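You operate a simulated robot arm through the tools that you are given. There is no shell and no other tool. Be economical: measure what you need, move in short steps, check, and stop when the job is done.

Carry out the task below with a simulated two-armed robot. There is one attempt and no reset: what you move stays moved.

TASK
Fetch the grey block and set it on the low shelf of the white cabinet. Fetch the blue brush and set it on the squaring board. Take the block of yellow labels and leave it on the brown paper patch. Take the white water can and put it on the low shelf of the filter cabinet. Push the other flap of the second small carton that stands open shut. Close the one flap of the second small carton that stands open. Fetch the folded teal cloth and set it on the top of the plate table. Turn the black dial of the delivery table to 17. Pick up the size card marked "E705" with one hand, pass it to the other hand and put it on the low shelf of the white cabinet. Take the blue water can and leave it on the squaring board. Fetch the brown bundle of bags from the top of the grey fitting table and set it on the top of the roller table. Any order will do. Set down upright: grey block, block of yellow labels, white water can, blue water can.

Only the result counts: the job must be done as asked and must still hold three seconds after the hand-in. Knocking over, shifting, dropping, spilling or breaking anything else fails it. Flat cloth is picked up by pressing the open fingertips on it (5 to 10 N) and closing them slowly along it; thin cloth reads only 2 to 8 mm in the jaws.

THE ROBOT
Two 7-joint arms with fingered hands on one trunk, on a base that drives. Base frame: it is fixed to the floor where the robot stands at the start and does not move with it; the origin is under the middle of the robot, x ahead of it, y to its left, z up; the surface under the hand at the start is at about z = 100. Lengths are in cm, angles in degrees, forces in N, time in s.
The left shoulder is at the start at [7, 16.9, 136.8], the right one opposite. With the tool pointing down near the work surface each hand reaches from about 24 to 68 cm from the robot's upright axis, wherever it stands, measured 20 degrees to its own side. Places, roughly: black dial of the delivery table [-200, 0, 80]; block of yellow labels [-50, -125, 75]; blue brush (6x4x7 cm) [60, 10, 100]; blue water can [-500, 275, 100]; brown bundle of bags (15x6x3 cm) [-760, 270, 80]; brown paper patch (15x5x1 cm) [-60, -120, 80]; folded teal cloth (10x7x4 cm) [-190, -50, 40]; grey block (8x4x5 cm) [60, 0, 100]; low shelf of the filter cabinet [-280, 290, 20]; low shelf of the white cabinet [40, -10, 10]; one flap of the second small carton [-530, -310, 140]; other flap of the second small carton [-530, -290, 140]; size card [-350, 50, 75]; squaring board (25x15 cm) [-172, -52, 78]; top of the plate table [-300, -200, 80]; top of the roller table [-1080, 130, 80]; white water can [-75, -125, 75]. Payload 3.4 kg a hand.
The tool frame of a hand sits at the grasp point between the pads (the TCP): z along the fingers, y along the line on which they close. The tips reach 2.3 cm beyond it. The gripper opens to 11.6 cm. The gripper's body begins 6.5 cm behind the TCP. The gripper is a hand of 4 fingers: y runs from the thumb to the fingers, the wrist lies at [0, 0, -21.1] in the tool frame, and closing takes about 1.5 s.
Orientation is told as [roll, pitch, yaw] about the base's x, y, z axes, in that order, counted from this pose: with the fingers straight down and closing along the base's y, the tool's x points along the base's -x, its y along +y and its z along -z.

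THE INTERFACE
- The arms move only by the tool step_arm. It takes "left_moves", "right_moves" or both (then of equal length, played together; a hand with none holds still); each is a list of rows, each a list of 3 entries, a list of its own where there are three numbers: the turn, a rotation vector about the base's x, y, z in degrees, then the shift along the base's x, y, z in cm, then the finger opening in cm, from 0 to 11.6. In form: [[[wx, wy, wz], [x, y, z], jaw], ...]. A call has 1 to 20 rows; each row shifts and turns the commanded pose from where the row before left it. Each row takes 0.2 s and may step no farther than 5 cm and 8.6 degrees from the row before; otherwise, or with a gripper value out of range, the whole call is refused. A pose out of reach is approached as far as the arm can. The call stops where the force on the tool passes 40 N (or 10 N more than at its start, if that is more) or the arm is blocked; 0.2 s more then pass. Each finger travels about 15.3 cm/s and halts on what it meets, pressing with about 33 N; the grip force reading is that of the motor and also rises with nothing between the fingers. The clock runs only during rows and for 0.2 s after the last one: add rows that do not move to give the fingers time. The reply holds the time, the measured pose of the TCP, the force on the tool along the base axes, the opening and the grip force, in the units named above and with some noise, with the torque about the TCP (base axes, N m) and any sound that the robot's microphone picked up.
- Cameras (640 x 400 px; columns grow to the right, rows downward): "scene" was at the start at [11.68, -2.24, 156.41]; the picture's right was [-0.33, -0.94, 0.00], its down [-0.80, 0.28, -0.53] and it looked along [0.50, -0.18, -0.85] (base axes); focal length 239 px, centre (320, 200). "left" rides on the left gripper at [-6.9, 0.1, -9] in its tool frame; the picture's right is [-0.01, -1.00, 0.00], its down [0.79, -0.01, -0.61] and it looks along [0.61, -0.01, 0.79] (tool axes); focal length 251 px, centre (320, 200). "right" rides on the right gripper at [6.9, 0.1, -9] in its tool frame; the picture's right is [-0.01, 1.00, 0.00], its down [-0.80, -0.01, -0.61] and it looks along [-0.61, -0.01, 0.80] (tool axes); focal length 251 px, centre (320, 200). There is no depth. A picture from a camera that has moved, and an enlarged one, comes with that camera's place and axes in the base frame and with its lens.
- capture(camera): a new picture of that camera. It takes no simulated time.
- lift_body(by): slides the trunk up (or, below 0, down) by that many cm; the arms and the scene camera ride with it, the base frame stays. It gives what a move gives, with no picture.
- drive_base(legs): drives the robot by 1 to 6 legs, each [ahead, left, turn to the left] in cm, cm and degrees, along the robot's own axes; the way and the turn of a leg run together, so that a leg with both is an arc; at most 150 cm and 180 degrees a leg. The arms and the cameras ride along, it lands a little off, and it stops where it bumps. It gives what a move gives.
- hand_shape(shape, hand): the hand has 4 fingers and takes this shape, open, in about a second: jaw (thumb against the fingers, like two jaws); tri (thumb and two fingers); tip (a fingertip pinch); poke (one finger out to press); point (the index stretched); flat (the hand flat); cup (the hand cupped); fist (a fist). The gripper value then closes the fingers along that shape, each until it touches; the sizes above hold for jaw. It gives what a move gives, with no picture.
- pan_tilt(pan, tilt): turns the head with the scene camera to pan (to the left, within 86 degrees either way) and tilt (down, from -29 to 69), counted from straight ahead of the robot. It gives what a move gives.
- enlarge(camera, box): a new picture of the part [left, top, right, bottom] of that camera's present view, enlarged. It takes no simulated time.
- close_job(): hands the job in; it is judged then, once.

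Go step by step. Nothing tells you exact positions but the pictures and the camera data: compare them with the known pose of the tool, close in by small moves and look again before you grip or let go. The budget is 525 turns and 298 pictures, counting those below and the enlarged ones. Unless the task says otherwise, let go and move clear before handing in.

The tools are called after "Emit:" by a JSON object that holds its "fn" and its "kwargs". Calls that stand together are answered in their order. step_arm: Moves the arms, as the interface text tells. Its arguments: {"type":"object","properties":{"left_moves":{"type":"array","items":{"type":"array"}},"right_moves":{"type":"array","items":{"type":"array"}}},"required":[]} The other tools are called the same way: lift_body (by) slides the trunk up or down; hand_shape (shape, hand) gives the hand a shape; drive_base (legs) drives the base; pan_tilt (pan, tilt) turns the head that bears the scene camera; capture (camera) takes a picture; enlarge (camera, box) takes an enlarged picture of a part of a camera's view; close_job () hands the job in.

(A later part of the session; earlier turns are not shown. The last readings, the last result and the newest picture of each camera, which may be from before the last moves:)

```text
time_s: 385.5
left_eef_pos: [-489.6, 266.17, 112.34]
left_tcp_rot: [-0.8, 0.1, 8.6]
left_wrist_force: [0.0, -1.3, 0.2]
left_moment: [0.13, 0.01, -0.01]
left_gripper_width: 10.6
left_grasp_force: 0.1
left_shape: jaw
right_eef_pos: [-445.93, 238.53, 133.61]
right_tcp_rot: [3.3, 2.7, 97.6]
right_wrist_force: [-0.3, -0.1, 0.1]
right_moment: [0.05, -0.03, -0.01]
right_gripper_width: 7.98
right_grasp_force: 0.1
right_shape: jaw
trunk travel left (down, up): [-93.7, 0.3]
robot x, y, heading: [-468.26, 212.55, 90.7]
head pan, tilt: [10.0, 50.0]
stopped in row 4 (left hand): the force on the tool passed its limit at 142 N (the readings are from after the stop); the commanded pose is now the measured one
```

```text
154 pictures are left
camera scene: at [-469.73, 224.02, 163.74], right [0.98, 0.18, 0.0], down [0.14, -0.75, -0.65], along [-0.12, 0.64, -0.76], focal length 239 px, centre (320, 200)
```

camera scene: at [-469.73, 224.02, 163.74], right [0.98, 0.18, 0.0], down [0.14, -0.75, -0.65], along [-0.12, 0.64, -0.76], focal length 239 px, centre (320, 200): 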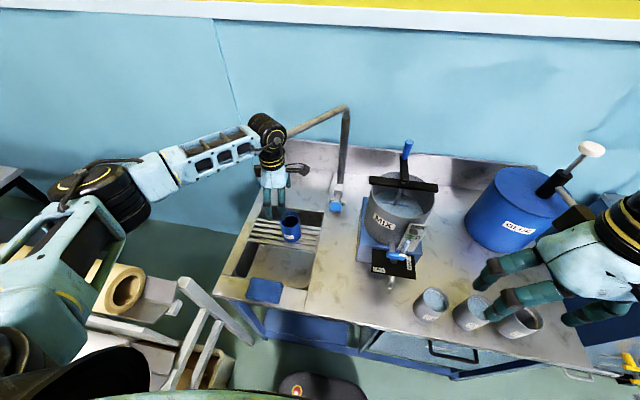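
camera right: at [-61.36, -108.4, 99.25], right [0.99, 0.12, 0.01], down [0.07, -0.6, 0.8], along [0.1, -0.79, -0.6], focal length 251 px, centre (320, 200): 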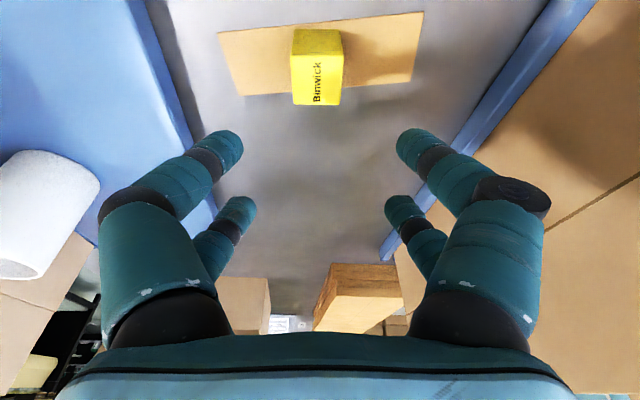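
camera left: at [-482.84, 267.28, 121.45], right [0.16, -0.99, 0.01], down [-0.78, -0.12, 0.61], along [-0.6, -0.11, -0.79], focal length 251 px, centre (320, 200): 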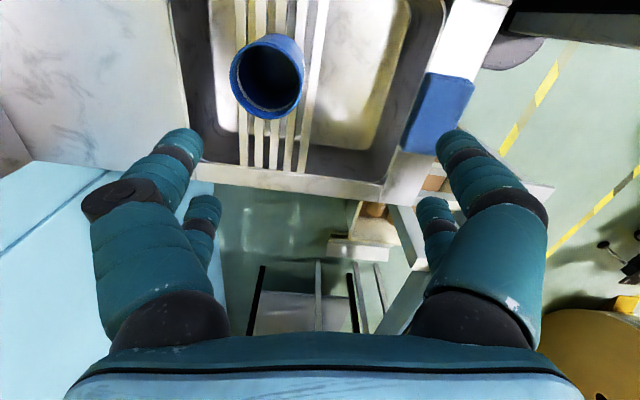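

The wrist touched the tap spout (tip ≈ [-486, 261, 128]). I back off, turn the hand to close along x, lower below the spout and then slide forward around the can.

Emit:
{"fn": "step_arm", "kwargs": {"left_moves": [[[0, 0, 0], [0, -4, 0], 10.6], [[0, 0, 0], [0, -4, 0], 10.6], [[0, 0, 0], [0, -4, 0], 10.6], [[0, 0, 0], [0, -4, 0], 10.6], [[0, 0, 8.2], [0, 0, 0], 10.6], [[0, 0, 8.2], [0, 0, 0], 10.6], [[0, 0, 8.2], [0, 0, 0], 10.6], [[0, 0, 8.2], [0, 0, 0], 10.6], [[0, 0, 8.2], [0, 0, 0], 10.6], [[0, 0, 8.2], [0, 0, 0], 10.6], [[0, 0, 8.2], [0, 0, 0], 10.6], [[0, 0, 8.2], [0, 0, 0], 10.6], [[0, 0, 8.2], [0, 0, 0], 10.6], [[0, 0, 8.2], [0, 0, 0], 10.6]]}}

Emit:
{"fn": "lift_body", "kwargs": {"by": -18}}

Emit:
{"fn": "capture", "kwargs": {"camera": "left"}}

Emit:
{"fn": "capture", "kwargs": {"camera": "scene"}}

```text
time_s: 388.5
left_eef_pos: [-489.56, 250.85, 111.96]
left_tcp_rot: [-1.2, 0.1, 90.7]
left_wrist_force: [0.5, 0.7, 0.4]
left_moment: [0.01, 0.04, -0.01]
left_gripper_width: 10.58
left_grasp_force: 0.0
left_shape: jaw
right_eef_pos: [-445.86, 239.51, 133.46]
right_tcp_rot: [3.4, 3.3, 97.7]
right_wrist_force: [0.3, -0.2, -0.3]
right_moment: [-0.01, 0.03, -0.01]
right_gripper_width: 8.0
right_grasp_force: 0.0
right_shape: jaw
trunk travel left (down, up): [-93.7, 0.3]
robot x, y, heading: [-468.65, 212.24, 90.6]
head pan, tilt: [10.0, 50.0]
```

```text
time_s: 390.5
left_eef_pos: [-489.56, 250.84, 94.17]
left_tcp_rot: [-1.2, 0.1, 90.6]
left_wrist_force: [0.0, -0.6, -1.2]
left_moment: [0.01, -0.01, 0.02]
left_gripper_width: 10.59
left_grasp_force: 0.0
left_shape: jaw
right_eef_pos: [-445.86, 239.53, 115.48]
right_tcp_rot: [3.3, 3.2, 97.7]
right_wrist_force: [0.1, -0.7, 0.6]
right_moment: [-0.01, 0.0, 0.02]
right_gripper_width: 7.99
right_grasp_force: 0.1
right_shape: jaw
trunk travel left (down, up): [-75.7, 18.3]
robot x, y, heading: [-468.45, 212.53, 90.5]
head pan, tilt: [10.0, 50.0]
```

```text
153 pictures are left
camera left: at [-489.9, 257.72, 103.03], right [1.0, 0.02, 0.02], down [0.0, -0.79, 0.61], along [0.03, -0.61, -0.79], focal length 251 px, centre (320, 200)
```

left: 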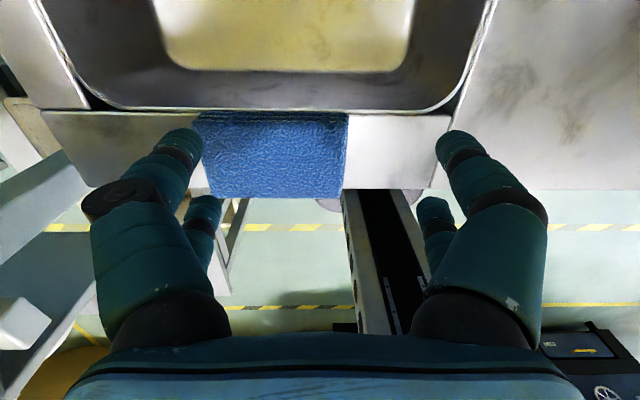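

```text
152 pictures are left
camera scene: at [-469.75, 225.2, 145.65], right [0.98, 0.18, 0.0], down [0.14, -0.75, -0.64], along [-0.12, 0.63, -0.77], focal length 239 px, centre (320, 200)
```

scene: 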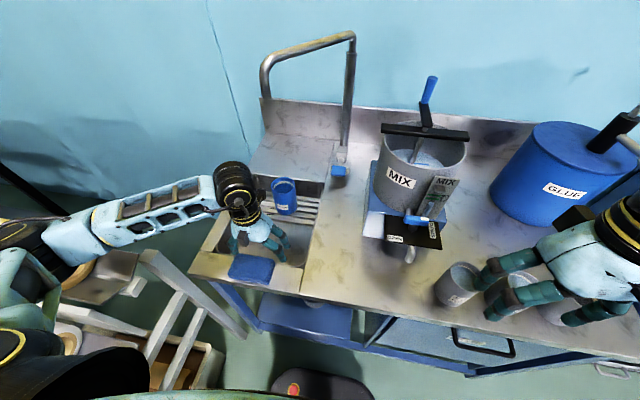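

The spout tip is right above the can (≈[-490, 271, 121]). I tilt the hand 30° forward so the wrist stays in front of and below the spout, lower to z≈90, and slide in.

Emit:
{"fn": "step_arm", "kwargs": {"left_moves": [[[7.5, 0, 0], [0, 0, 0], 11], [[7.5, 0, 0], [0, 0, 0], 11], [[7.5, 0, 0], [0, 0, -1], 11], [[7.5, 0, 0], [0, 0, -1], 11], [[0, 0, 0], [0, 0, -2], 11], [[0, 0, 0], [0, 3, 0], 11], [[0, 0, 0], [0, 3, 0], 11], [[0, 0, 0], [0, 0, 0], 11]]}}

Emit:
{"fn": "capture", "kwargs": {"camera": "scene"}}

Emit:
{"fn": "capture", "kwargs": {"camera": "left"}}

```text
time_s: 392.3
left_eef_pos: [-489.51, 256.88, 89.96]
left_tcp_rot: [-1.7, -29.9, 90.8]
left_wrist_force: [-0.7, 0.0, -0.3]
left_moment: [0.04, 0.03, -0.01]
left_gripper_width: 10.98
left_grasp_force: 0.0
left_shape: jaw
right_eef_pos: [-445.87, 239.48, 115.23]
right_tcp_rot: [3.4, 3.1, 97.7]
right_wrist_force: [-1.0, 0.6, 0.1]
right_moment: [-0.02, -0.02, -0.03]
right_gripper_width: 8.01
right_grasp_force: 0.1
right_shape: jaw
trunk travel left (down, up): [-75.7, 18.3]
robot x, y, heading: [-468.74, 212.34, 90.6]
head pan, tilt: [10.0, 50.0]
```

```text
151 pictures are left
camera scene: at [-469.76, 225.15, 145.65], right [0.98, 0.18, 0.0], down [0.14, -0.75, -0.64], along [-0.12, 0.63, -0.77], focal length 239 px, centre (320, 200)
```

scene: 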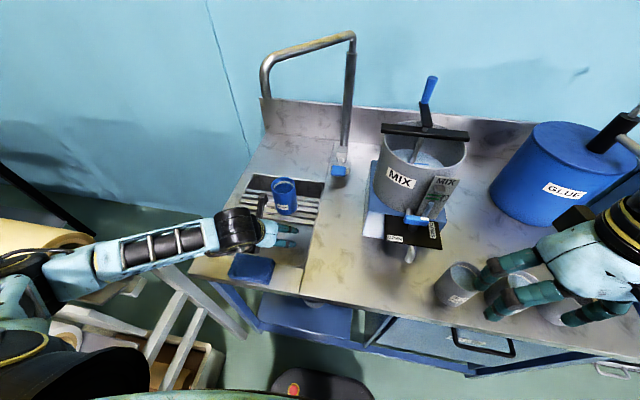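

```text
150 pictures are left
camera left: at [-489.85, 258.33, 101.18], right [1.0, 0.01, 0.03], down [0.0, -0.99, 0.13], along [0.03, -0.13, -0.99], focal length 251 px, centre (320, 200)
```

left: 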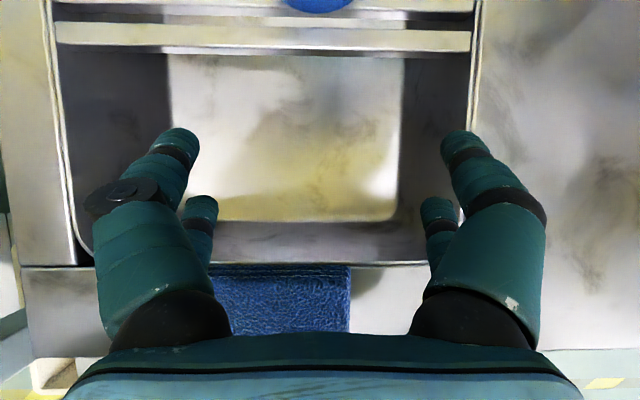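

Emit:
{"fn": "step_arm", "kwargs": {"left_moves": [[[0, 0, 0], [0, 3, 0.3], 11], [[0, 0, 0], [0, 3, 0], 11], [[0, 0, 0], [0, 2, 0], 11], [[0, 0, 0], [0, 0, 0], 11]]}}

Emit:
{"fn": "capture", "kwargs": {"camera": "left"}}

Emit:
{"fn": "enlarge", "kwargs": {"camera": "scene", "box": [180, 30, 380, 280]}}

```text
time_s: 393.3
left_eef_pos: [-489.49, 264.82, 90.36]
left_tcp_rot: [-1.6, -29.9, 90.7]
left_wrist_force: [0.5, -0.1, -0.4]
left_moment: [0.02, -0.01, -0.02]
left_gripper_width: 10.98
left_grasp_force: 0.1
left_shape: jaw
right_eef_pos: [-445.9, 239.57, 115.42]
right_tcp_rot: [3.3, 3.2, 97.8]
right_wrist_force: [0.4, -0.8, 0.0]
right_moment: [-0.01, 0.03, -0.02]
right_gripper_width: 8.01
right_grasp_force: 0.0
right_shape: jaw
trunk travel left (down, up): [-75.7, 18.3]
robot x, y, heading: [-469.05, 212.54, 90.7]
head pan, tilt: [10.0, 50.0]
```

```text
149 pictures are left
camera left: at [-489.92, 266.3, 101.57], right [1.0, 0.01, 0.03], down [0.0, -0.99, 0.13], along [0.03, -0.13, -0.99], focal length 251 px, centre (320, 200)
```

left: 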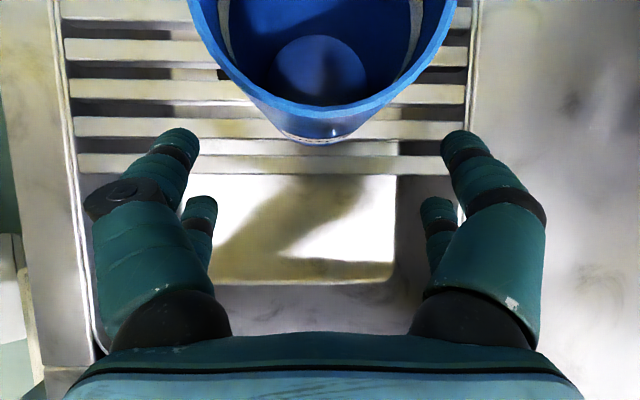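

```text
1.60 times, centred on (280, 155) of scene
camera zoom: at [-469.76, 225.2, 145.65], right [0.98, 0.18, 0.0], down [0.14, -0.75, -0.64], along [-0.12, 0.63, -0.77], focal length 382 px, centre (384, 272)
```

zoom: 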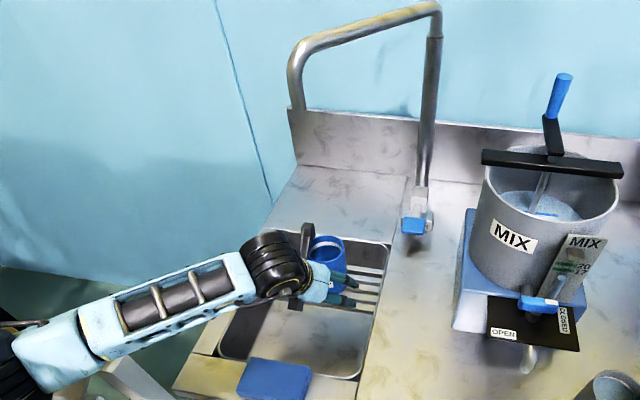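

Emit:
{"fn": "step_arm", "kwargs": {"left_moves": [[[0, 0, 0], [0, 2.2, 0.3], 11], [[0, 0, 0], [0, 2.2, 0.3], 11], [[0, 0, 0], [0, 1.8, 0], 11], [[0, 0, 0], [0, 0, 0], 9.5], [[0, 0, 0], [0, 0, 0], 8], [[0, 0, 0], [0, 0, 0], 7], [[0, 0, 0], [0, 0, 0], 6], [[0, 0, 0], [0, 0, 0], 5], [[0, 0, 0], [0, 0, 0], 5], [[0, 0, 0], [0, 0, 0], 5]]}}

Emit:
{"fn": "capture", "kwargs": {"camera": "left"}}

```text
time_s: 395.5
left_eef_pos: [-489.59, 271.1, 90.91]
left_tcp_rot: [-1.6, -30.0, 90.7]
left_wrist_force: [0.0, -0.8, 0.6]
left_moment: [-0.13, 0.01, 0.01]
left_gripper_width: 5.36
left_grasp_force: 32.9
left_shape: jaw
right_eef_pos: [-445.88, 239.56, 115.43]
right_tcp_rot: [3.3, 3.2, 97.7]
right_wrist_force: [0.3, 0.3, 0.5]
right_moment: [0.01, 0.01, 0.03]
right_gripper_width: 8.02
right_grasp_force: 0.0
right_shape: jaw
trunk travel left (down, up): [-75.7, 18.3]
robot x, y, heading: [-468.24, 212.2, 90.4]
head pan, tilt: [10.0, 50.0]
```

```text
147 pictures are left
camera left: at [-489.92, 272.51, 102.18], right [1.0, 0.01, 0.03], down [0.0, -0.99, 0.13], along [0.03, -0.13, -0.99], focal length 251 px, centre (320, 200)
```

left: 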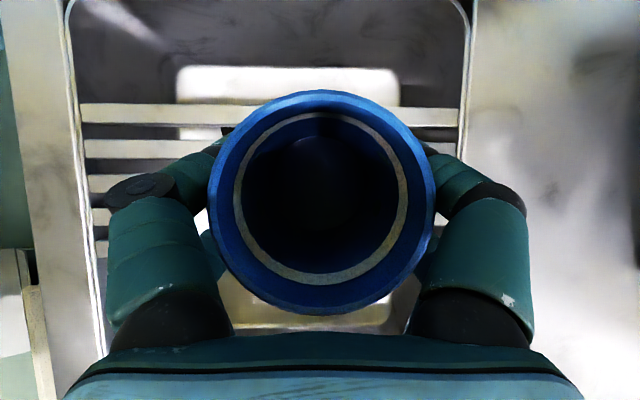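

Gripped. Lift 3 cm and slide out from under the spout.

Emit:
{"fn": "step_arm", "kwargs": {"left_moves": [[[0, 0, 0], [0, 0, 1.5], 4], [[0, 0, 0], [0, 0, 2.5], 4], [[0, 0, 0], [0, -4, 0.5], 4], [[0, 0, 0], [0, -4, 0.5], 4], [[0, 0, 0], [0, -4, 0.5], 4], [[0, 0, 0], [0, -4, 0], 4], [[0, 0, 0], [0, -4, 0], 4], [[0, 0, 0], [0, 0, 0], 4]]}}

Emit:
{"fn": "capture", "kwargs": {"camera": "scene"}}

```text
time_s: 397.3
left_eef_pos: [-489.57, 251.11, 96.36]
left_tcp_rot: [-1.6, -29.7, 90.7]
left_wrist_force: [-1.2, 0.4, 0.0]
left_moment: [-0.06, -0.01, -0.05]
left_gripper_width: 5.3
left_grasp_force: 33.5
left_shape: jaw
right_eef_pos: [-445.93, 239.62, 115.31]
right_tcp_rot: [3.3, 3.2, 97.7]
right_wrist_force: [-0.4, 0.1, 0.0]
right_moment: [0.0, -0.02, 0.0]
right_gripper_width: 7.99
right_grasp_force: 0.1
right_shape: jaw
trunk travel left (down, up): [-75.7, 18.3]
robot x, y, heading: [-468.52, 212.83, 90.7]
head pan, tilt: [10.0, 50.0]
```

```text
146 pictures are left
camera scene: at [-469.74, 225.31, 145.64], right [0.98, 0.18, 0.0], down [0.14, -0.75, -0.64], along [-0.12, 0.63, -0.77], focal length 239 px, centre (320, 200)
```

scene: 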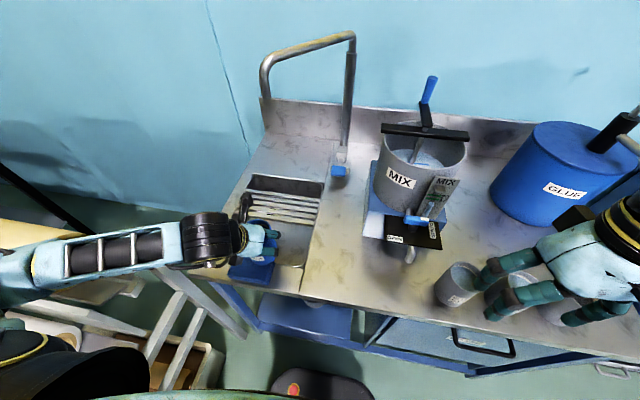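

The blue can is in the left hand. Now toward the grey fitting table for the bundle with the right hand; raise, back off and travel along the aisle.

Emit:
{"fn": "lift_body", "kwargs": {"by": 18}}

Emit:
{"fn": "drive_base", "kwargs": {"legs": [[-85, 0, 0], [0, 130, 0]]}}

Emit:
{"fn": "pan_tilt", "kwargs": {"pan": 45, "tilt": 25}}

Emit:
{"fn": "capture", "kwargs": {"camera": "scene"}}

```text
time_s: 399.3
left_eef_pos: [-489.55, 251.09, 114.28]
left_tcp_rot: [-1.5, -29.9, 90.8]
left_wrist_force: [0.0, 0.4, -1.4]
left_moment: [-0.01, -0.02, 0.02]
left_gripper_width: 5.3
left_grasp_force: 32.8
left_shape: jaw
right_eef_pos: [-445.87, 239.6, 133.34]
right_tcp_rot: [3.3, 3.2, 97.7]
right_wrist_force: [-0.1, -0.1, 0.4]
right_moment: [-0.04, 0.03, 0.01]
right_gripper_width: 8.01
right_grasp_force: 0.1
right_shape: jaw
trunk travel left (down, up): [-93.7, 0.3]
robot x, y, heading: [-468.62, 212.4, 90.5]
head pan, tilt: [10.0, 50.0]
```

```text
time_s: 409.9
left_eef_pos: [-618.62, 164.56, 114.35]
left_tcp_rot: [-1.6, -29.8, 91.0]
left_wrist_force: [0.2, 0.3, -1.4]
left_moment: [-0.01, -0.01, 0.0]
left_gripper_width: 5.32
left_grasp_force: 33.3
left_shape: jaw
right_eef_pos: [-575.07, 153.28, 133.28]
right_tcp_rot: [3.3, 3.2, 97.9]
right_wrist_force: [-0.5, -0.7, 0.6]
right_moment: [0.0, -0.02, -0.03]
right_gripper_width: 8.01
right_grasp_force: 0.0
right_shape: jaw
trunk travel left (down, up): [-93.7, 0.3]
robot x, y, heading: [-597.51, 126.19, 90.7]
head pan, tilt: [10.0, 50.0]
```

```text
time_s: 410.9
left_eef_pos: [-618.71, 164.71, 114.28]
left_tcp_rot: [-1.5, -29.8, 91.0]
left_wrist_force: [-0.5, 0.6, -0.6]
left_moment: [0.03, -0.01, 0.02]
left_gripper_width: 5.32
left_grasp_force: 32.8
left_shape: jaw
right_eef_pos: [-575.12, 153.26, 133.42]
right_tcp_rot: [3.3, 3.1, 98.0]
right_wrist_force: [-0.7, 0.2, 0.0]
right_moment: [0.0, -0.05, 0.0]
right_gripper_width: 7.98
right_grasp_force: 0.1
right_shape: jaw
trunk travel left (down, up): [-93.7, 0.3]
robot x, y, heading: [-597.56, 126.05, 90.6]
head pan, tilt: [45.0, 25.0]
```

```text
145 pictures are left
camera scene: at [-603.97, 137.72, 167.39], right [0.7, 0.72, 0.0], down [0.3, -0.3, -0.91], along [-0.65, 0.63, -0.42], focal length 239 px, centre (320, 200)
```

scene: 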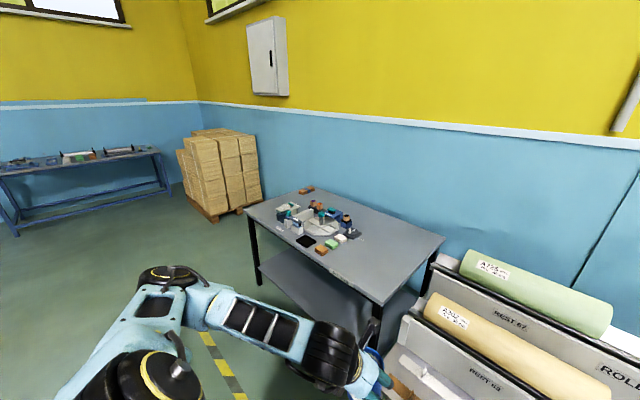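

Emit:
{"fn": "enlarge", "kwargs": {"camera": "scene", "box": [240, 175, 400, 275]}}

```text
4.00 times, centred on (320, 225) of scene
camera zoom: at [-603.97, 137.72, 167.39], right [0.7, 0.72, 0.0], down [0.3, -0.3, -0.91], along [-0.65, 0.63, -0.42], focal length 956 px, centre (320, 100)
```

zoom: 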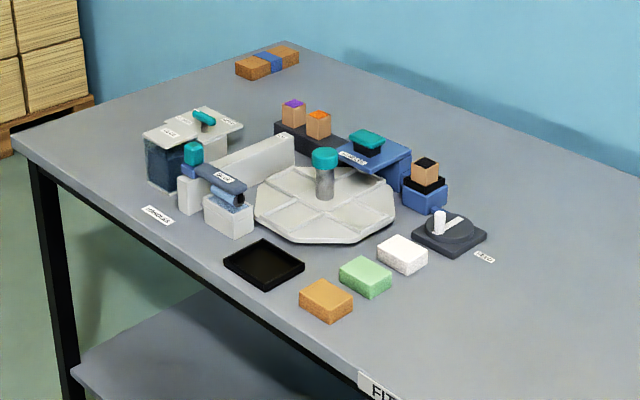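

The brown bundle (blue band) lies at the far left corner, ≈[-761, 272], long axis along y. I'll reach it with the right hand from the table's left end at heading ~65°.

Emit:
{"fn": "drive_base", "kwargs": {"legs": [[0, 120, 0], [10, 95, 0], [0, 0, -25], [60, 0, 0]]}}

Emit:
{"fn": "pan_tilt", "kwargs": {"pan": -10, "tilt": 45}}

Emit:
{"fn": "capture", "kwargs": {"camera": "scene"}}

```text
time_s: 425.9
left_eef_pos: [-790.52, 232.74, 114.41]
left_tcp_rot: [-1.6, -29.9, 65.7]
left_wrist_force: [0.0, -1.0, -1.2]
left_moment: [-0.03, 0.03, 0.02]
left_gripper_width: 5.31
left_grasp_force: 33.1
left_shape: jaw
right_eef_pos: [-755.79, 203.79, 133.34]
right_tcp_rot: [3.3, 3.2, 72.7]
right_wrist_force: [0.2, -0.7, -0.4]
right_moment: [-0.03, -0.03, -0.03]
right_gripper_width: 8.01
right_grasp_force: 0.0
right_shape: jaw
trunk travel left (down, up): [-93.7, 0.3]
robot x, y, heading: [-787.26, 189.12, 65.3]
head pan, tilt: [45.0, 25.0]
```

```text
time_s: 427.1
left_eef_pos: [-790.47, 232.85, 114.41]
left_tcp_rot: [-1.6, -29.8, 65.8]
left_wrist_force: [0.1, -0.9, -1.3]
left_moment: [0.01, -0.01, -0.03]
left_gripper_width: 5.33
left_grasp_force: 33.2
left_shape: jaw
right_eef_pos: [-755.78, 203.89, 133.52]
right_tcp_rot: [3.4, 3.2, 72.9]
right_wrist_force: [-0.6, 0.6, 0.4]
right_moment: [0.0, 0.03, -0.02]
right_gripper_width: 8.0
right_grasp_force: 0.1
right_shape: jaw
trunk travel left (down, up): [-93.7, 0.3]
robot x, y, heading: [-787.44, 189.23, 65.4]
head pan, tilt: [-10.0, 45.0]
```

```text
143 pictures are left
camera scene: at [-780.78, 200.34, 164.34], right [0.82, -0.57, 0.0], down [-0.4, -0.58, -0.71], along [0.4, 0.58, -0.71], focal length 239 px, centre (320, 200)
```

scene: 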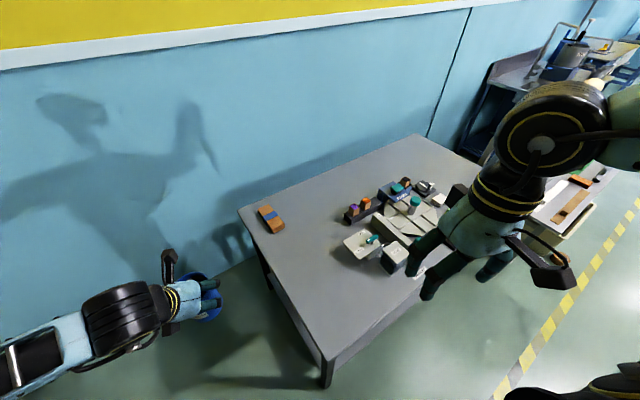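

Emit:
{"fn": "drive_base", "kwargs": {"legs": [[0, 39, 0], [29, 0, 0]]}}

Emit:
{"fn": "capture", "kwargs": {"camera": "scene"}}

```text
time_s: 431.2
left_eef_pos: [-813.97, 275.41, 114.46]
left_tcp_rot: [-1.6, -30.0, 65.7]
left_wrist_force: [0.6, 0.8, -1.0]
left_moment: [0.02, -0.01, -0.01]
left_gripper_width: 5.29
left_grasp_force: 33.7
left_shape: jaw
right_eef_pos: [-779.5, 246.49, 133.44]
right_tcp_rot: [3.2, 2.9, 72.7]
right_wrist_force: [-0.3, 0.1, -0.4]
right_moment: [0.0, 0.04, -0.03]
right_gripper_width: 7.97
right_grasp_force: 0.0
right_shape: jaw
trunk travel left (down, up): [-93.7, 0.3]
robot x, y, heading: [-810.81, 231.63, 65.4]
head pan, tilt: [-10.0, 45.0]
```

```text
142 pictures are left
camera scene: at [-804.46, 242.89, 164.37], right [0.82, -0.57, 0.0], down [-0.4, -0.58, -0.71], along [0.4, 0.58, -0.71], focal length 239 px, centre (320, 200)
```

scene: 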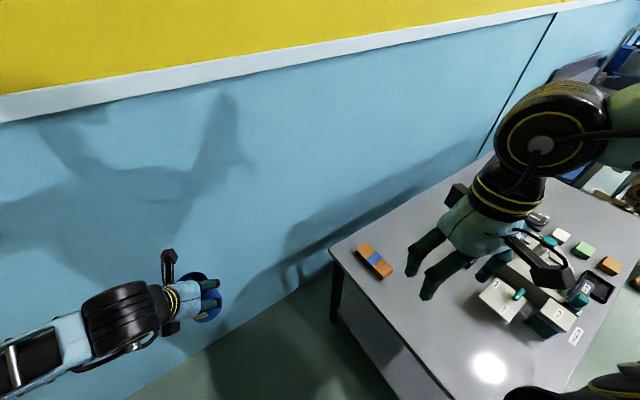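

Emit:
{"fn": "step_arm", "kwargs": {"right_moves": [[[1.8, -3.9, 0], [2.5, 3.1, 0], 9], [[0, 0, 6], [2.5, 3.1, 0], 9], [[0, 0, 6], [2.5, 3.1, 0], 9], [[0, 0, 6], [2.5, 3.1, 0], 9], [[0, 0, 0], [2.5, 3.1, 0], 9], [[0, 0, 0], [2.5, 3.1, 0], 9], [[0, 0, 0], [2.5, 3.1, 0], 9], [[0, 0, 0], [2.6, 3.2, 0], 9], [[0, 0, 0], [0, 0, 0], 9]]}}

Emit:
{"fn": "lift_body", "kwargs": {"by": -30}}

Emit:
{"fn": "capture", "kwargs": {"camera": "right"}}

Emit:
{"fn": "capture", "kwargs": {"camera": "scene"}}

```text
time_s: 433.2
left_eef_pos: [-813.86, 275.68, 114.29]
left_tcp_rot: [-1.6, -29.8, 65.7]
left_wrist_force: [0.6, 0.7, -0.3]
left_moment: [0.0, 0.0, 0.03]
left_gripper_width: 5.3
left_grasp_force: 33.3
left_shape: jaw
right_eef_pos: [-759.23, 271.64, 133.48]
right_tcp_rot: [0.2, 0.3, 90.5]
right_wrist_force: [1.4, -0.6, 0.2]
right_moment: [0.01, 0.02, 0.05]
right_gripper_width: 8.99
right_grasp_force: 0.0
right_shape: jaw
trunk travel left (down, up): [-93.7, 0.3]
robot x, y, heading: [-811.06, 231.97, 65.3]
head pan, tilt: [-10.0, 45.0]
```

```text
time_s: 436.2
left_eef_pos: [-813.98, 275.56, 84.41]
left_tcp_rot: [-1.6, -29.8, 65.7]
left_wrist_force: [-0.1, 0.1, 0.3]
left_moment: [0.01, 0.01, 0.01]
left_gripper_width: 5.31
left_grasp_force: 33.4
left_shape: jaw
right_eef_pos: [-759.05, 271.79, 103.57]
right_tcp_rot: [0.0, 0.3, 90.6]
right_wrist_force: [0.3, -0.2, 0.6]
right_moment: [0.02, 0.02, -0.03]
right_gripper_width: 9.01
right_grasp_force: 0.1
right_shape: jaw
trunk travel left (down, up): [-63.7, 30.3]
robot x, y, heading: [-810.88, 232.14, 65.4]
head pan, tilt: [-10.0, 45.0]
```

```text
141 pictures are left
camera right: at [-759.34, 264.88, 112.47], right [-1.0, 0.0, 0.0], down [0.0, 0.8, 0.6], along [0.0, 0.6, -0.8], focal length 251 px, centre (320, 200)
```

right: 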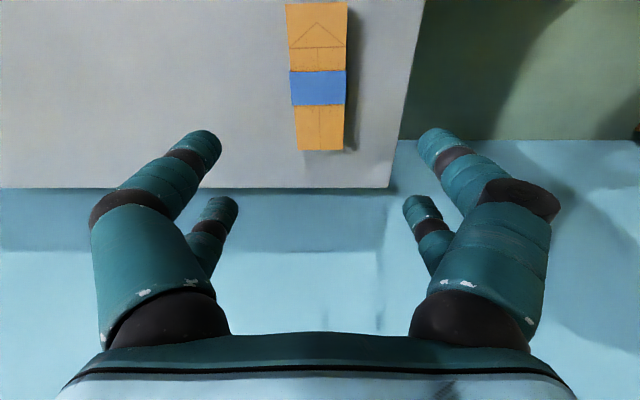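

```text
140 pictures are left
camera scene: at [-804.28, 243.18, 134.34], right [0.82, -0.57, 0.0], down [-0.4, -0.58, -0.71], along [0.4, 0.58, -0.71], focal length 239 px, centre (320, 200)
```

scene: 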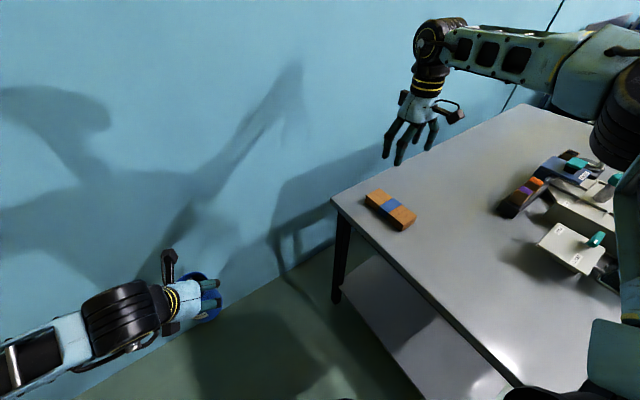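

Emit:
{"fn": "step_arm", "kwargs": {"right_moves": [[[0, 0, 0], [0, 0, -4], 9], [[0, 0, 0], [0, 0, -4], 9], [[0, 0, 0], [0, 0, -4], 9], [[0, 0, 0], [0, 0, -4], 9], [[0, 0, 0], [0, 0, 0], 9]]}}

Emit:
{"fn": "pan_tilt", "kwargs": {"pan": -35, "tilt": 45}}

Emit:
{"fn": "capture", "kwargs": {"camera": "scene"}}

Emit:
{"fn": "capture", "kwargs": {"camera": "right"}}

```text
time_s: 437.4
left_eef_pos: [-813.97, 275.58, 84.42]
left_tcp_rot: [-1.6, -29.8, 65.7]
left_wrist_force: [0.2, -0.3, -1.6]
left_moment: [-0.01, 0.0, -0.01]
left_gripper_width: 5.29
left_grasp_force: 32.6
left_shape: jaw
right_eef_pos: [-759.42, 270.95, 87.78]
right_tcp_rot: [0.1, 0.1, 90.6]
right_wrist_force: [-0.5, 0.1, 0.1]
right_moment: [0.02, -0.01, 0.01]
right_gripper_width: 8.96
right_grasp_force: 0.1
right_shape: jaw
right hand out of reach, approached as far as the arm can: row 4
trunk travel left (down, up): [-63.7, 30.3]
robot x, y, heading: [-811.18, 231.99, 65.4]
head pan, tilt: [-10.0, 45.0]
```

```text
time_s: 438.2
left_eef_pos: [-813.85, 275.68, 84.29]
left_tcp_rot: [-1.6, -29.7, 65.7]
left_wrist_force: [0.2, -0.5, -0.8]
left_moment: [-0.01, -0.02, 0.0]
left_gripper_width: 5.3
left_grasp_force: 33.4
left_shape: jaw
right_eef_pos: [-759.36, 270.97, 87.77]
right_tcp_rot: [0.0, 0.3, 90.5]
right_wrist_force: [0.1, -1.2, -0.4]
right_moment: [0.03, 0.02, -0.04]
right_gripper_width: 9.01
right_grasp_force: 0.1
right_shape: jaw
trunk travel left (down, up): [-63.7, 30.3]
robot x, y, heading: [-811.24, 232.33, 65.3]
head pan, tilt: [-35.0, 45.0]
```

```text
139 pictures are left
camera scene: at [-801.88, 240.62, 134.33], right [0.51, -0.86, 0.0], down [-0.61, -0.36, -0.71], along [0.61, 0.36, -0.71], focal length 239 px, centre (320, 200)
```

scene: 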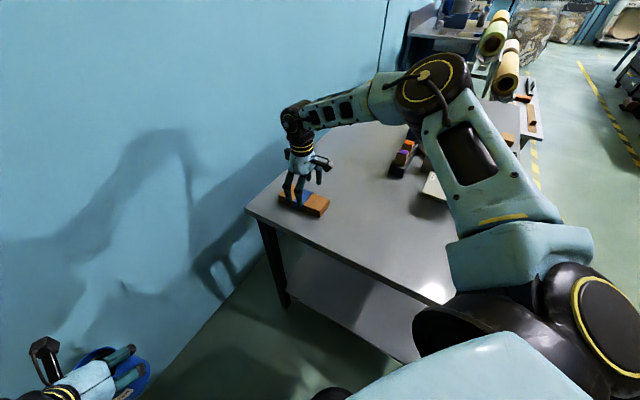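

```text
138 pictures are left
camera right: at [-759.49, 264.19, 96.79], right [-1.0, 0.0, 0.0], down [0.0, 0.8, 0.6], along [0.0, 0.6, -0.8], focal length 251 px, centre (320, 200)
```

right: 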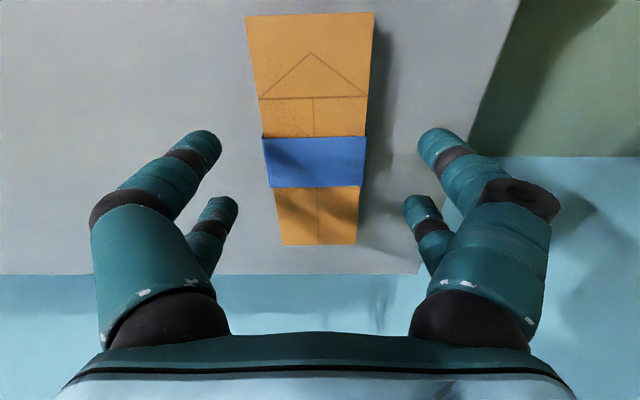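

Elbow is clear. Lower 5 cm and grip across the 6 cm width.

Emit:
{"fn": "lift_body", "kwargs": {"by": -4.6}}

Emit:
{"fn": "step_arm", "kwargs": {"right_moves": [[[0, 0, 0], [0.1, 0, 0], 8], [[0, 0, 0], [0, 0, 0], 7], [[0, 0, 0], [0, 0, 0], 6], [[0, 0, 0], [0, 0, 0], 5], [[0, 0, 0], [0, 0, 0], 4], [[0, 0, 0], [0, 0, 0], 3], [[0, 0, 0], [0, 0, 0], 3], [[0, 0, 0], [0, 0, 0], 3]]}}

Emit:
{"fn": "capture", "kwargs": {"camera": "right"}}

```text
time_s: 439.1
left_eef_pos: [-813.94, 275.59, 79.75]
left_tcp_rot: [-1.7, -29.9, 65.7]
left_wrist_force: [0.4, -0.1, -0.8]
left_moment: [0.01, 0.01, -0.03]
left_gripper_width: 5.3
left_grasp_force: 33.1
left_shape: jaw
right_eef_pos: [-759.33, 271.1, 83.19]
right_tcp_rot: [0.0, 0.2, 90.6]
right_wrist_force: [0.1, 0.4, 0.0]
right_moment: [0.01, 0.0, -0.01]
right_gripper_width: 8.96
right_grasp_force: 0.1
right_shape: jaw
trunk travel left (down, up): [-59.1, 34.9]
robot x, y, heading: [-811.01, 231.77, 65.4]
head pan, tilt: [-35.0, 45.0]
```

```text
time_s: 440.9
left_eef_pos: [-813.85, 275.65, 79.73]
left_tcp_rot: [-1.7, -29.7, 65.8]
left_wrist_force: [-1.0, -0.3, -0.7]
left_moment: [0.0, -0.02, 0.02]
left_gripper_width: 5.33
left_grasp_force: 33.0
left_shape: jaw
right_eef_pos: [-759.39, 271.09, 83.14]
right_tcp_rot: [0.2, 0.2, 90.7]
right_wrist_force: [-0.3, 0.8, 1.1]
right_moment: [0.01, 0.04, 0.0]
right_gripper_width: 5.29
right_grasp_force: 32.9
right_shape: jaw
trunk travel left (down, up): [-59.1, 34.9]
robot x, y, heading: [-810.74, 231.77, 65.3]
head pan, tilt: [-35.0, 45.0]
```

```text
137 pictures are left
camera right: at [-759.38, 264.18, 92.2], right [-1.0, 0.0, 0.0], down [0.0, 0.8, 0.6], along [0.0, 0.6, -0.8], focal length 251 px, centre (320, 200)
```

right: 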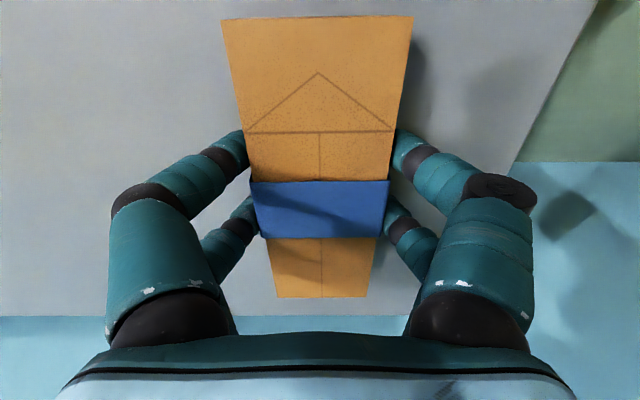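

Gripped at 5.3 cm. Lift with the trunk and check.

Emit:
{"fn": "lift_body", "kwargs": {"by": 8}}

Emit:
{"fn": "capture", "kwargs": {"camera": "right"}}

Emit:
{"fn": "lift_body", "kwargs": {"by": 26}}

Emit:
{"fn": "drive_base", "kwargs": {"legs": [[-70, 0, 0], [0, 0, 100]]}}

Emit:
{"fn": "pan_tilt", "kwargs": {"pan": 0, "tilt": 25}}

Emit:
{"fn": "capture", "kwargs": {"camera": "scene"}}

```text
time_s: 442.1
left_eef_pos: [-813.79, 275.54, 87.74]
left_tcp_rot: [-1.5, -29.9, 65.7]
left_wrist_force: [0.0, 0.3, -0.6]
left_moment: [0.0, -0.02, 0.0]
left_gripper_width: 5.34
left_grasp_force: 33.3
left_shape: jaw
right_eef_pos: [-759.23, 271.03, 91.2]
right_tcp_rot: [0.1, 0.1, 90.5]
right_wrist_force: [1.4, -0.6, -2.1]
right_moment: [-0.02, -0.01, 0.0]
right_gripper_width: 5.29
right_grasp_force: 33.3
right_shape: jaw
trunk travel left (down, up): [-67.1, 26.9]
robot x, y, heading: [-811.17, 231.6, 65.1]
head pan, tilt: [-35.0, 45.0]
```

```text
136 pictures are left
camera right: at [-759.37, 264.2, 100.18], right [-1.0, 0.0, 0.0], down [0.0, 0.8, 0.6], along [0.0, 0.6, -0.8], focal length 251 px, centre (320, 200)
```

right: 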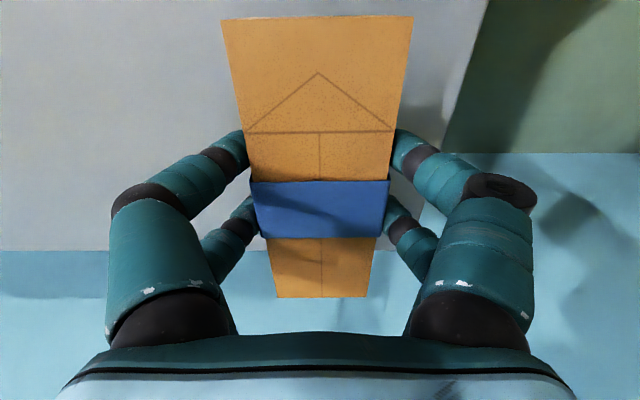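

```text
time_s: 444.8
left_eef_pos: [-813.93, 275.79, 113.78]
left_tcp_rot: [-1.6, -29.8, 65.7]
left_wrist_force: [0.3, -0.1, -0.7]
left_moment: [0.0, -0.03, 0.01]
left_gripper_width: 5.29
left_grasp_force: 32.7
left_shape: jaw
right_eef_pos: [-759.24, 271.09, 117.17]
right_tcp_rot: [0.1, 0.2, 90.6]
right_wrist_force: [-0.4, -0.4, -1.4]
right_moment: [-0.04, -0.02, -0.01]
right_gripper_width: 5.28
right_grasp_force: 33.2
right_shape: jaw
trunk travel left (down, up): [-93.1, 0.9]
robot x, y, heading: [-811.3, 231.75, 65.5]
head pan, tilt: [-35.0, 45.0]
```

```text
time_s: 452.8
left_eef_pos: [-883.55, 158.15, 113.82]
left_tcp_rot: [-1.5, -29.7, 164.4]
left_wrist_force: [-0.5, -0.4, -0.8]
left_moment: [0.03, -0.02, 0.0]
left_gripper_width: 5.29
left_grasp_force: 32.7
left_shape: jaw
right_eef_pos: [-887.29, 212.87, 117.21]
right_tcp_rot: [0.1, 0.2, -170.7]
right_wrist_force: [-0.1, 0.2, -0.9]
right_moment: [0.01, 0.0, -0.02]
right_gripper_width: 5.26
right_grasp_force: 33.0
right_shape: jaw
trunk travel left (down, up): [-93.1, 0.9]
robot x, y, heading: [-840.62, 167.9, 164.5]
head pan, tilt: [-35.0, 45.0]
```

```text
time_s: 453.8
left_eef_pos: [-883.55, 158.16, 113.78]
left_tcp_rot: [-1.7, -29.8, 164.6]
left_wrist_force: [-0.5, 0.4, 0.0]
left_moment: [-0.02, -0.01, -0.02]
left_gripper_width: 5.27
left_grasp_force: 33.2
left_shape: jaw
right_eef_pos: [-887.28, 212.81, 117.22]
right_tcp_rot: [0.0, 0.2, -170.6]
right_wrist_force: [-0.5, 0.5, -1.9]
right_moment: [0.02, 0.0, -0.02]
right_gripper_width: 5.25
right_grasp_force: 32.6
right_shape: jaw
trunk travel left (down, up): [-93.1, 0.9]
robot x, y, heading: [-840.94, 167.46, 164.0]
head pan, tilt: [0.0, 25.0]
```

```text
135 pictures are left
camera scene: at [-854.22, 171.48, 166.79], right [0.27, 0.96, 0.0], down [0.41, -0.12, -0.91], along [-0.87, 0.25, -0.42], focal length 239 px, centre (320, 200)
```

scene: 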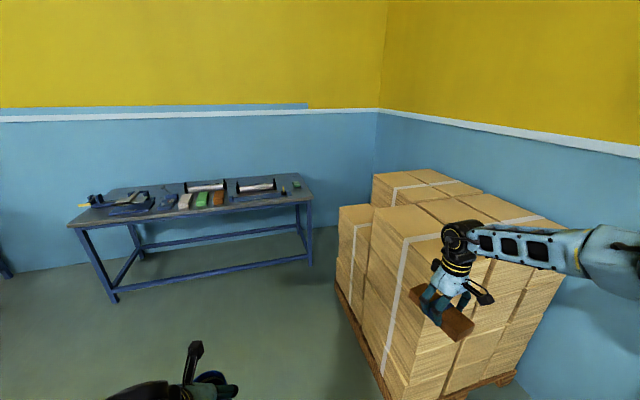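

Emit:
{"fn": "enlarge", "kwargs": {"camera": "scene", "box": [60, 160, 330, 320]}}

```text
2.37 times, centred on (195, 240) of scene
camera zoom: at [-854.22, 171.48, 166.79], right [0.27, 0.96, 0.0], down [0.41, -0.12, -0.91], along [-0.87, 0.25, -0.42], focal length 566 px, centre (616, 105)
```

zoom: 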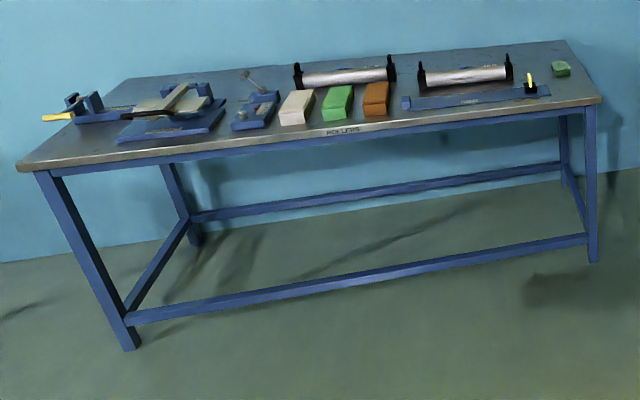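

The left front part of the roller table looks free. I move in front of it and look from closer.

Emit:
{"fn": "drive_base", "kwargs": {"legs": [[0, 0, 16], [0, 110, 0], [100, 0, 0]]}}

Emit:
{"fn": "pan_tilt", "kwargs": {"pan": 0, "tilt": 40}}

Emit:
{"fn": "capture", "kwargs": {"camera": "scene"}}

```text
time_s: 465.2
left_eef_pos: [-979.16, 36.87, 113.75]
left_tcp_rot: [-1.6, -30.0, -179.6]
left_wrist_force: [-0.2, 0.1, 0.1]
left_moment: [0.03, -0.01, -0.01]
left_gripper_width: 5.29
left_grasp_force: 32.9
left_shape: jaw
right_eef_pos: [-997.77, 88.44, 117.19]
right_tcp_rot: [0.1, 0.2, -154.7]
right_wrist_force: [0.3, 0.0, -1.4]
right_moment: [-0.01, 0.0, -0.03]
right_gripper_width: 5.24
right_grasp_force: 33.2
right_shape: jaw
trunk travel left (down, up): [-93.1, 0.9]
robot x, y, heading: [-940.29, 57.72, -180.0]
head pan, tilt: [0.0, 25.0]
```

```text
time_s: 465.9
left_eef_pos: [-979.12, 36.81, 113.7]
left_tcp_rot: [-1.6, -29.9, -179.6]
left_wrist_force: [-0.8, -0.8, -1.1]
left_moment: [0.0, -0.03, -0.04]
left_gripper_width: 5.29
left_grasp_force: 33.0
left_shape: jaw
right_eef_pos: [-997.75, 88.35, 117.16]
right_tcp_rot: [0.1, 0.2, -154.7]
right_wrist_force: [-0.7, -0.5, -1.4]
right_moment: [-0.04, 0.01, 0.03]
right_gripper_width: 5.23
right_grasp_force: 32.5
right_shape: jaw
trunk travel left (down, up): [-93.1, 0.9]
robot x, y, heading: [-940.6, 57.75, -180.2]
head pan, tilt: [0.0, 40.0]
```

```text
133 pictures are left
camera scene: at [-953.97, 57.62, 164.46], right [0.0, 1.0, 0.0], down [0.64, 0.0, -0.77], along [-0.77, 0.0, -0.64], focal length 239 px, centre (320, 200)
```

scene: 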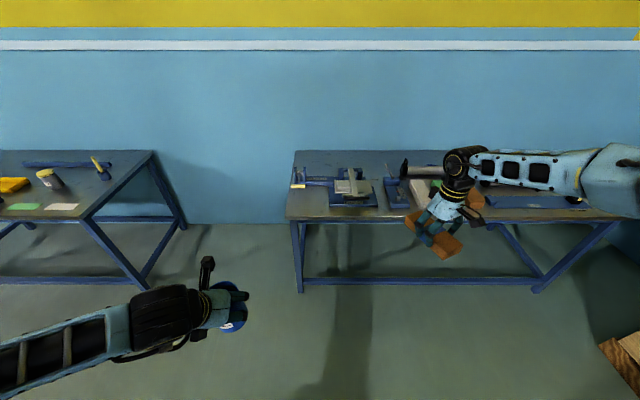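

Emit:
{"fn": "enlarge", "kwargs": {"camera": "scene", "box": [270, 140, 430, 240]}}

```text
4.00 times, centred on (350, 190) of scene
camera zoom: at [-953.97, 57.62, 164.46], right [0.0, 1.0, 0.0], down [0.64, 0.0, -0.77], along [-0.77, 0.0, -0.64], focal length 956 px, centre (200, 240)
```

zoom: 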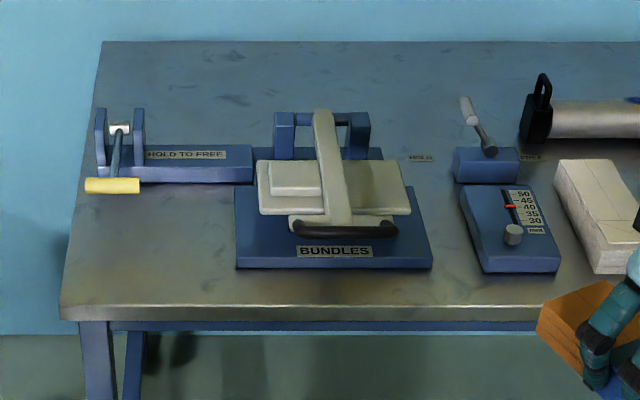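

Free area ≈ x -1044…-1064, y 44…60. I'll lay the bundle with its long side along x at about [-1053, 52].

Emit:
{"fn": "drive_base", "kwargs": {"legs": [[0, 34, 0], [55, 0, 0]]}}

Emit:
{"fn": "step_arm", "kwargs": {"right_moves": [[[0, 0, -8.3], [0, 0, 0], 3], [[0, 0, -8.3], [0, 0, 0], 3], [[0, 0, -8.3], [0, 0, 0], 3], [[0, 0, 0], [0, 0, 0], 3]]}}

Emit:
{"fn": "pan_tilt", "kwargs": {"pan": -15, "tilt": 50}}

Emit:
{"fn": "capture", "kwargs": {"camera": "scene"}}

```text
time_s: 470.9
left_eef_pos: [-1034.42, 3.23, 113.81]
left_tcp_rot: [-1.6, -29.9, -179.7]
left_wrist_force: [-0.2, -0.2, -0.5]
left_moment: [0.05, 0.02, 0.0]
left_gripper_width: 5.3
left_grasp_force: 33.6
left_shape: jaw
right_eef_pos: [-1052.9, 54.83, 117.26]
right_tcp_rot: [0.1, 0.1, -154.9]
right_wrist_force: [-0.3, 0.6, -0.9]
right_moment: [-0.02, 0.0, 0.02]
right_gripper_width: 5.26
right_grasp_force: 33.2
right_shape: jaw
trunk travel left (down, up): [-93.1, 0.9]
robot x, y, heading: [-995.94, 23.8, 179.9]
head pan, tilt: [0.0, 40.0]
```

```text
time_s: 471.9
left_eef_pos: [-1034.55, 3.16, 113.71]
left_tcp_rot: [-1.6, -29.8, -179.8]
left_wrist_force: [0.8, 0.3, -0.9]
left_moment: [0.02, 0.01, 0.0]
left_gripper_width: 5.3
left_grasp_force: 32.6
left_shape: jaw
right_eef_pos: [-1053.13, 54.82, 117.24]
right_tcp_rot: [0.1, 0.3, -179.9]
right_wrist_force: [0.1, 0.0, -0.2]
right_moment: [0.02, -0.01, 0.01]
right_gripper_width: 5.25
right_grasp_force: 32.7
right_shape: jaw
trunk travel left (down, up): [-93.1, 0.9]
robot x, y, heading: [-995.82, 23.88, 180.0]
head pan, tilt: [0.0, 40.0]
```

```text
time_s: 472.7
left_eef_pos: [-1034.53, 3.17, 113.8]
left_tcp_rot: [-1.6, -29.8, -179.7]
left_wrist_force: [0.9, -1.0, -0.8]
left_moment: [0.03, 0.0, -0.02]
left_gripper_width: 5.29
left_grasp_force: 32.8
left_shape: jaw
right_eef_pos: [-1053.03, 54.9, 117.19]
right_tcp_rot: [0.2, 0.1, -179.7]
right_wrist_force: [0.9, 0.1, -1.8]
right_moment: [0.0, -0.01, 0.0]
right_gripper_width: 5.21
right_grasp_force: 32.8
right_shape: jaw
trunk travel left (down, up): [-93.1, 0.9]
robot x, y, heading: [-995.98, 23.77, 179.8]
head pan, tilt: [-15.0, 50.0]
```

```text
131 pictures are left
camera scene: at [-1008.21, 25.99, 163.05], right [0.26, 0.97, 0.0], down [0.74, -0.2, -0.64], along [-0.62, 0.17, -0.77], focal length 239 px, centre (320, 200)
```

scene: 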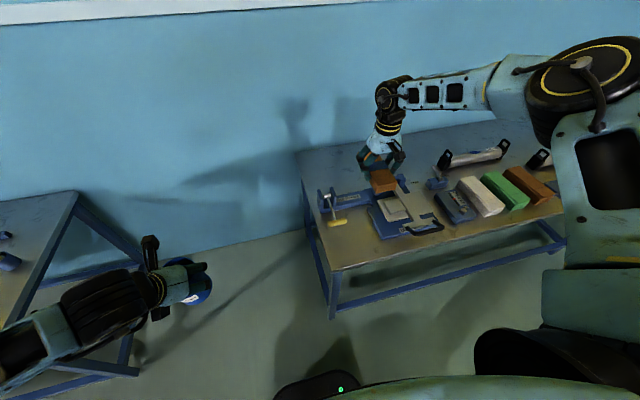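

Emit:
{"fn": "step_arm", "kwargs": {"right_moves": [[[0, 0, 0], [2, 2.4, 0], 3], [[0, 0, 0], [0, 0, 0], 3]]}}

Emit:
{"fn": "lift_body", "kwargs": {"by": -26}}

Emit:
{"fn": "capture", "kwargs": {"camera": "right"}}

Emit:
{"fn": "capture", "kwargs": {"camera": "scene"}}

```text
time_s: 473.3
left_eef_pos: [-1034.47, 3.25, 113.87]
left_tcp_rot: [-1.6, -29.8, -179.8]
left_wrist_force: [-0.3, -0.5, -0.8]
left_moment: [0.0, 0.03, 0.0]
left_gripper_width: 5.32
left_grasp_force: 33.4
left_shape: jaw
right_eef_pos: [-1050.99, 57.15, 117.16]
right_tcp_rot: [0.1, 0.2, -179.8]
right_wrist_force: [0.0, 0.1, -0.9]
right_moment: [-0.01, -0.01, 0.01]
right_gripper_width: 5.21
right_grasp_force: 32.8
right_shape: jaw
trunk travel left (down, up): [-93.1, 0.9]
robot x, y, heading: [-995.79, 23.83, 179.8]
head pan, tilt: [-15.0, 50.0]
```

```text
time_s: 476.0
left_eef_pos: [-1034.65, 3.33, 87.77]
left_tcp_rot: [-1.7, -29.8, -179.8]
left_wrist_force: [0.5, 0.7, -1.3]
left_moment: [0.02, 0.0, 0.0]
left_gripper_width: 5.29
left_grasp_force: 32.7
left_shape: jaw
right_eef_pos: [-1051.06, 57.23, 91.26]
right_tcp_rot: [0.1, 0.1, -179.9]
right_wrist_force: [0.3, -0.1, -1.1]
right_moment: [-0.02, 0.02, 0.01]
right_gripper_width: 5.25
right_grasp_force: 33.2
right_shape: jaw
trunk travel left (down, up): [-67.1, 26.9]
robot x, y, heading: [-996.01, 23.62, 180.2]
head pan, tilt: [-15.0, 50.0]
```

```text
130 pictures are left
camera right: at [-1044.35, 57.2, 100.2], right [-0.01, -1.0, 0.0], down [-0.8, 0.01, 0.6], along [-0.6, 0.0, -0.8], focal length 251 px, centre (320, 200)
```

right: 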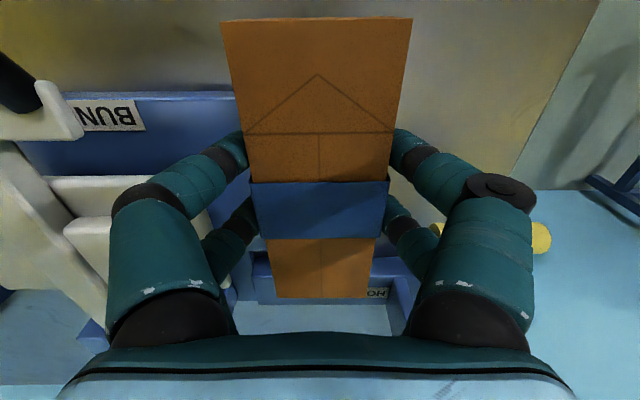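

```text
129 pictures are left
camera scene: at [-1008.2, 25.99, 137.05], right [0.26, 0.97, 0.0], down [0.74, -0.2, -0.64], along [-0.62, 0.17, -0.77], focal length 239 px, centre (320, 200)
```

scene: 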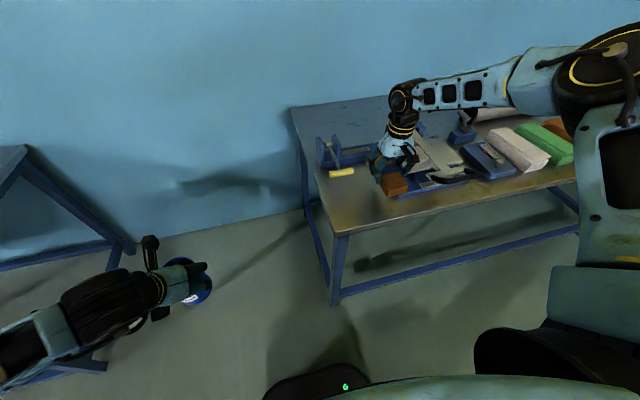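

Emit:
{"fn": "step_arm", "kwargs": {"right_moves": [[[0, 0, 0], [0.5, -2.3, 0], 3], [[0, 0, 0], [0, 0, -3], 3], [[0, 0, 0], [0, 0, -2], 3], [[0, 0, 0], [0, 0, -1], 3], [[0, 0, 0], [0, 0, -0.6], 3], [[0, 0, 0], [0, 0, -0.6], 3], [[0, 0, 0], [0, 0, -0.6], 3], [[0, 0, 0], [0, 0, -0.6], 3], [[0, 0, 0], [0, 0, -0.6], 3], [[0, 0, 0], [0, 0, -0.6], 3], [[0, 0, 0], [0, 0, 0], 3]]}}

Emit:
{"fn": "capture", "kwargs": {"camera": "right"}}

```text
time_s: 478.4
left_eef_pos: [-1034.75, 3.1, 87.77]
left_tcp_rot: [-1.6, -29.7, -179.8]
left_wrist_force: [0.1, 0.1, 0.7]
left_moment: [0.0, 0.0, -0.02]
left_gripper_width: 5.32
left_grasp_force: 32.9
left_shape: jaw
right_eef_pos: [-1048.4, 55.5, 83.21]
right_tcp_rot: [0.1, 0.2, -179.9]
right_wrist_force: [0.6, -0.1, -1.1]
right_moment: [-0.03, -0.03, -0.01]
right_gripper_width: 5.21
right_grasp_force: 33.2
right_shape: jaw
right hand out of reach, approached as far as the arm can: row 4, 5, 6, 7, 8, 9, 10
trunk travel left (down, up): [-67.1, 26.9]
robot x, y, heading: [-996.22, 23.79, 180.0]
head pan, tilt: [-15.0, 50.0]
```

```text
128 pictures are left
camera right: at [-1041.68, 55.44, 92.21], right [-0.01, -1.0, 0.0], down [-0.8, 0.01, 0.6], along [-0.6, 0.0, -0.8], focal length 251 px, centre (320, 200)
```

right: 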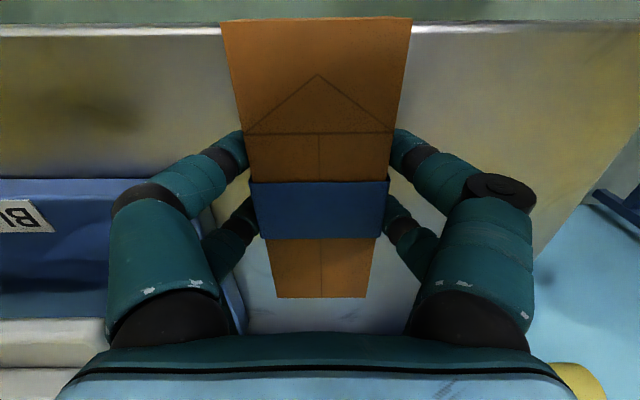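

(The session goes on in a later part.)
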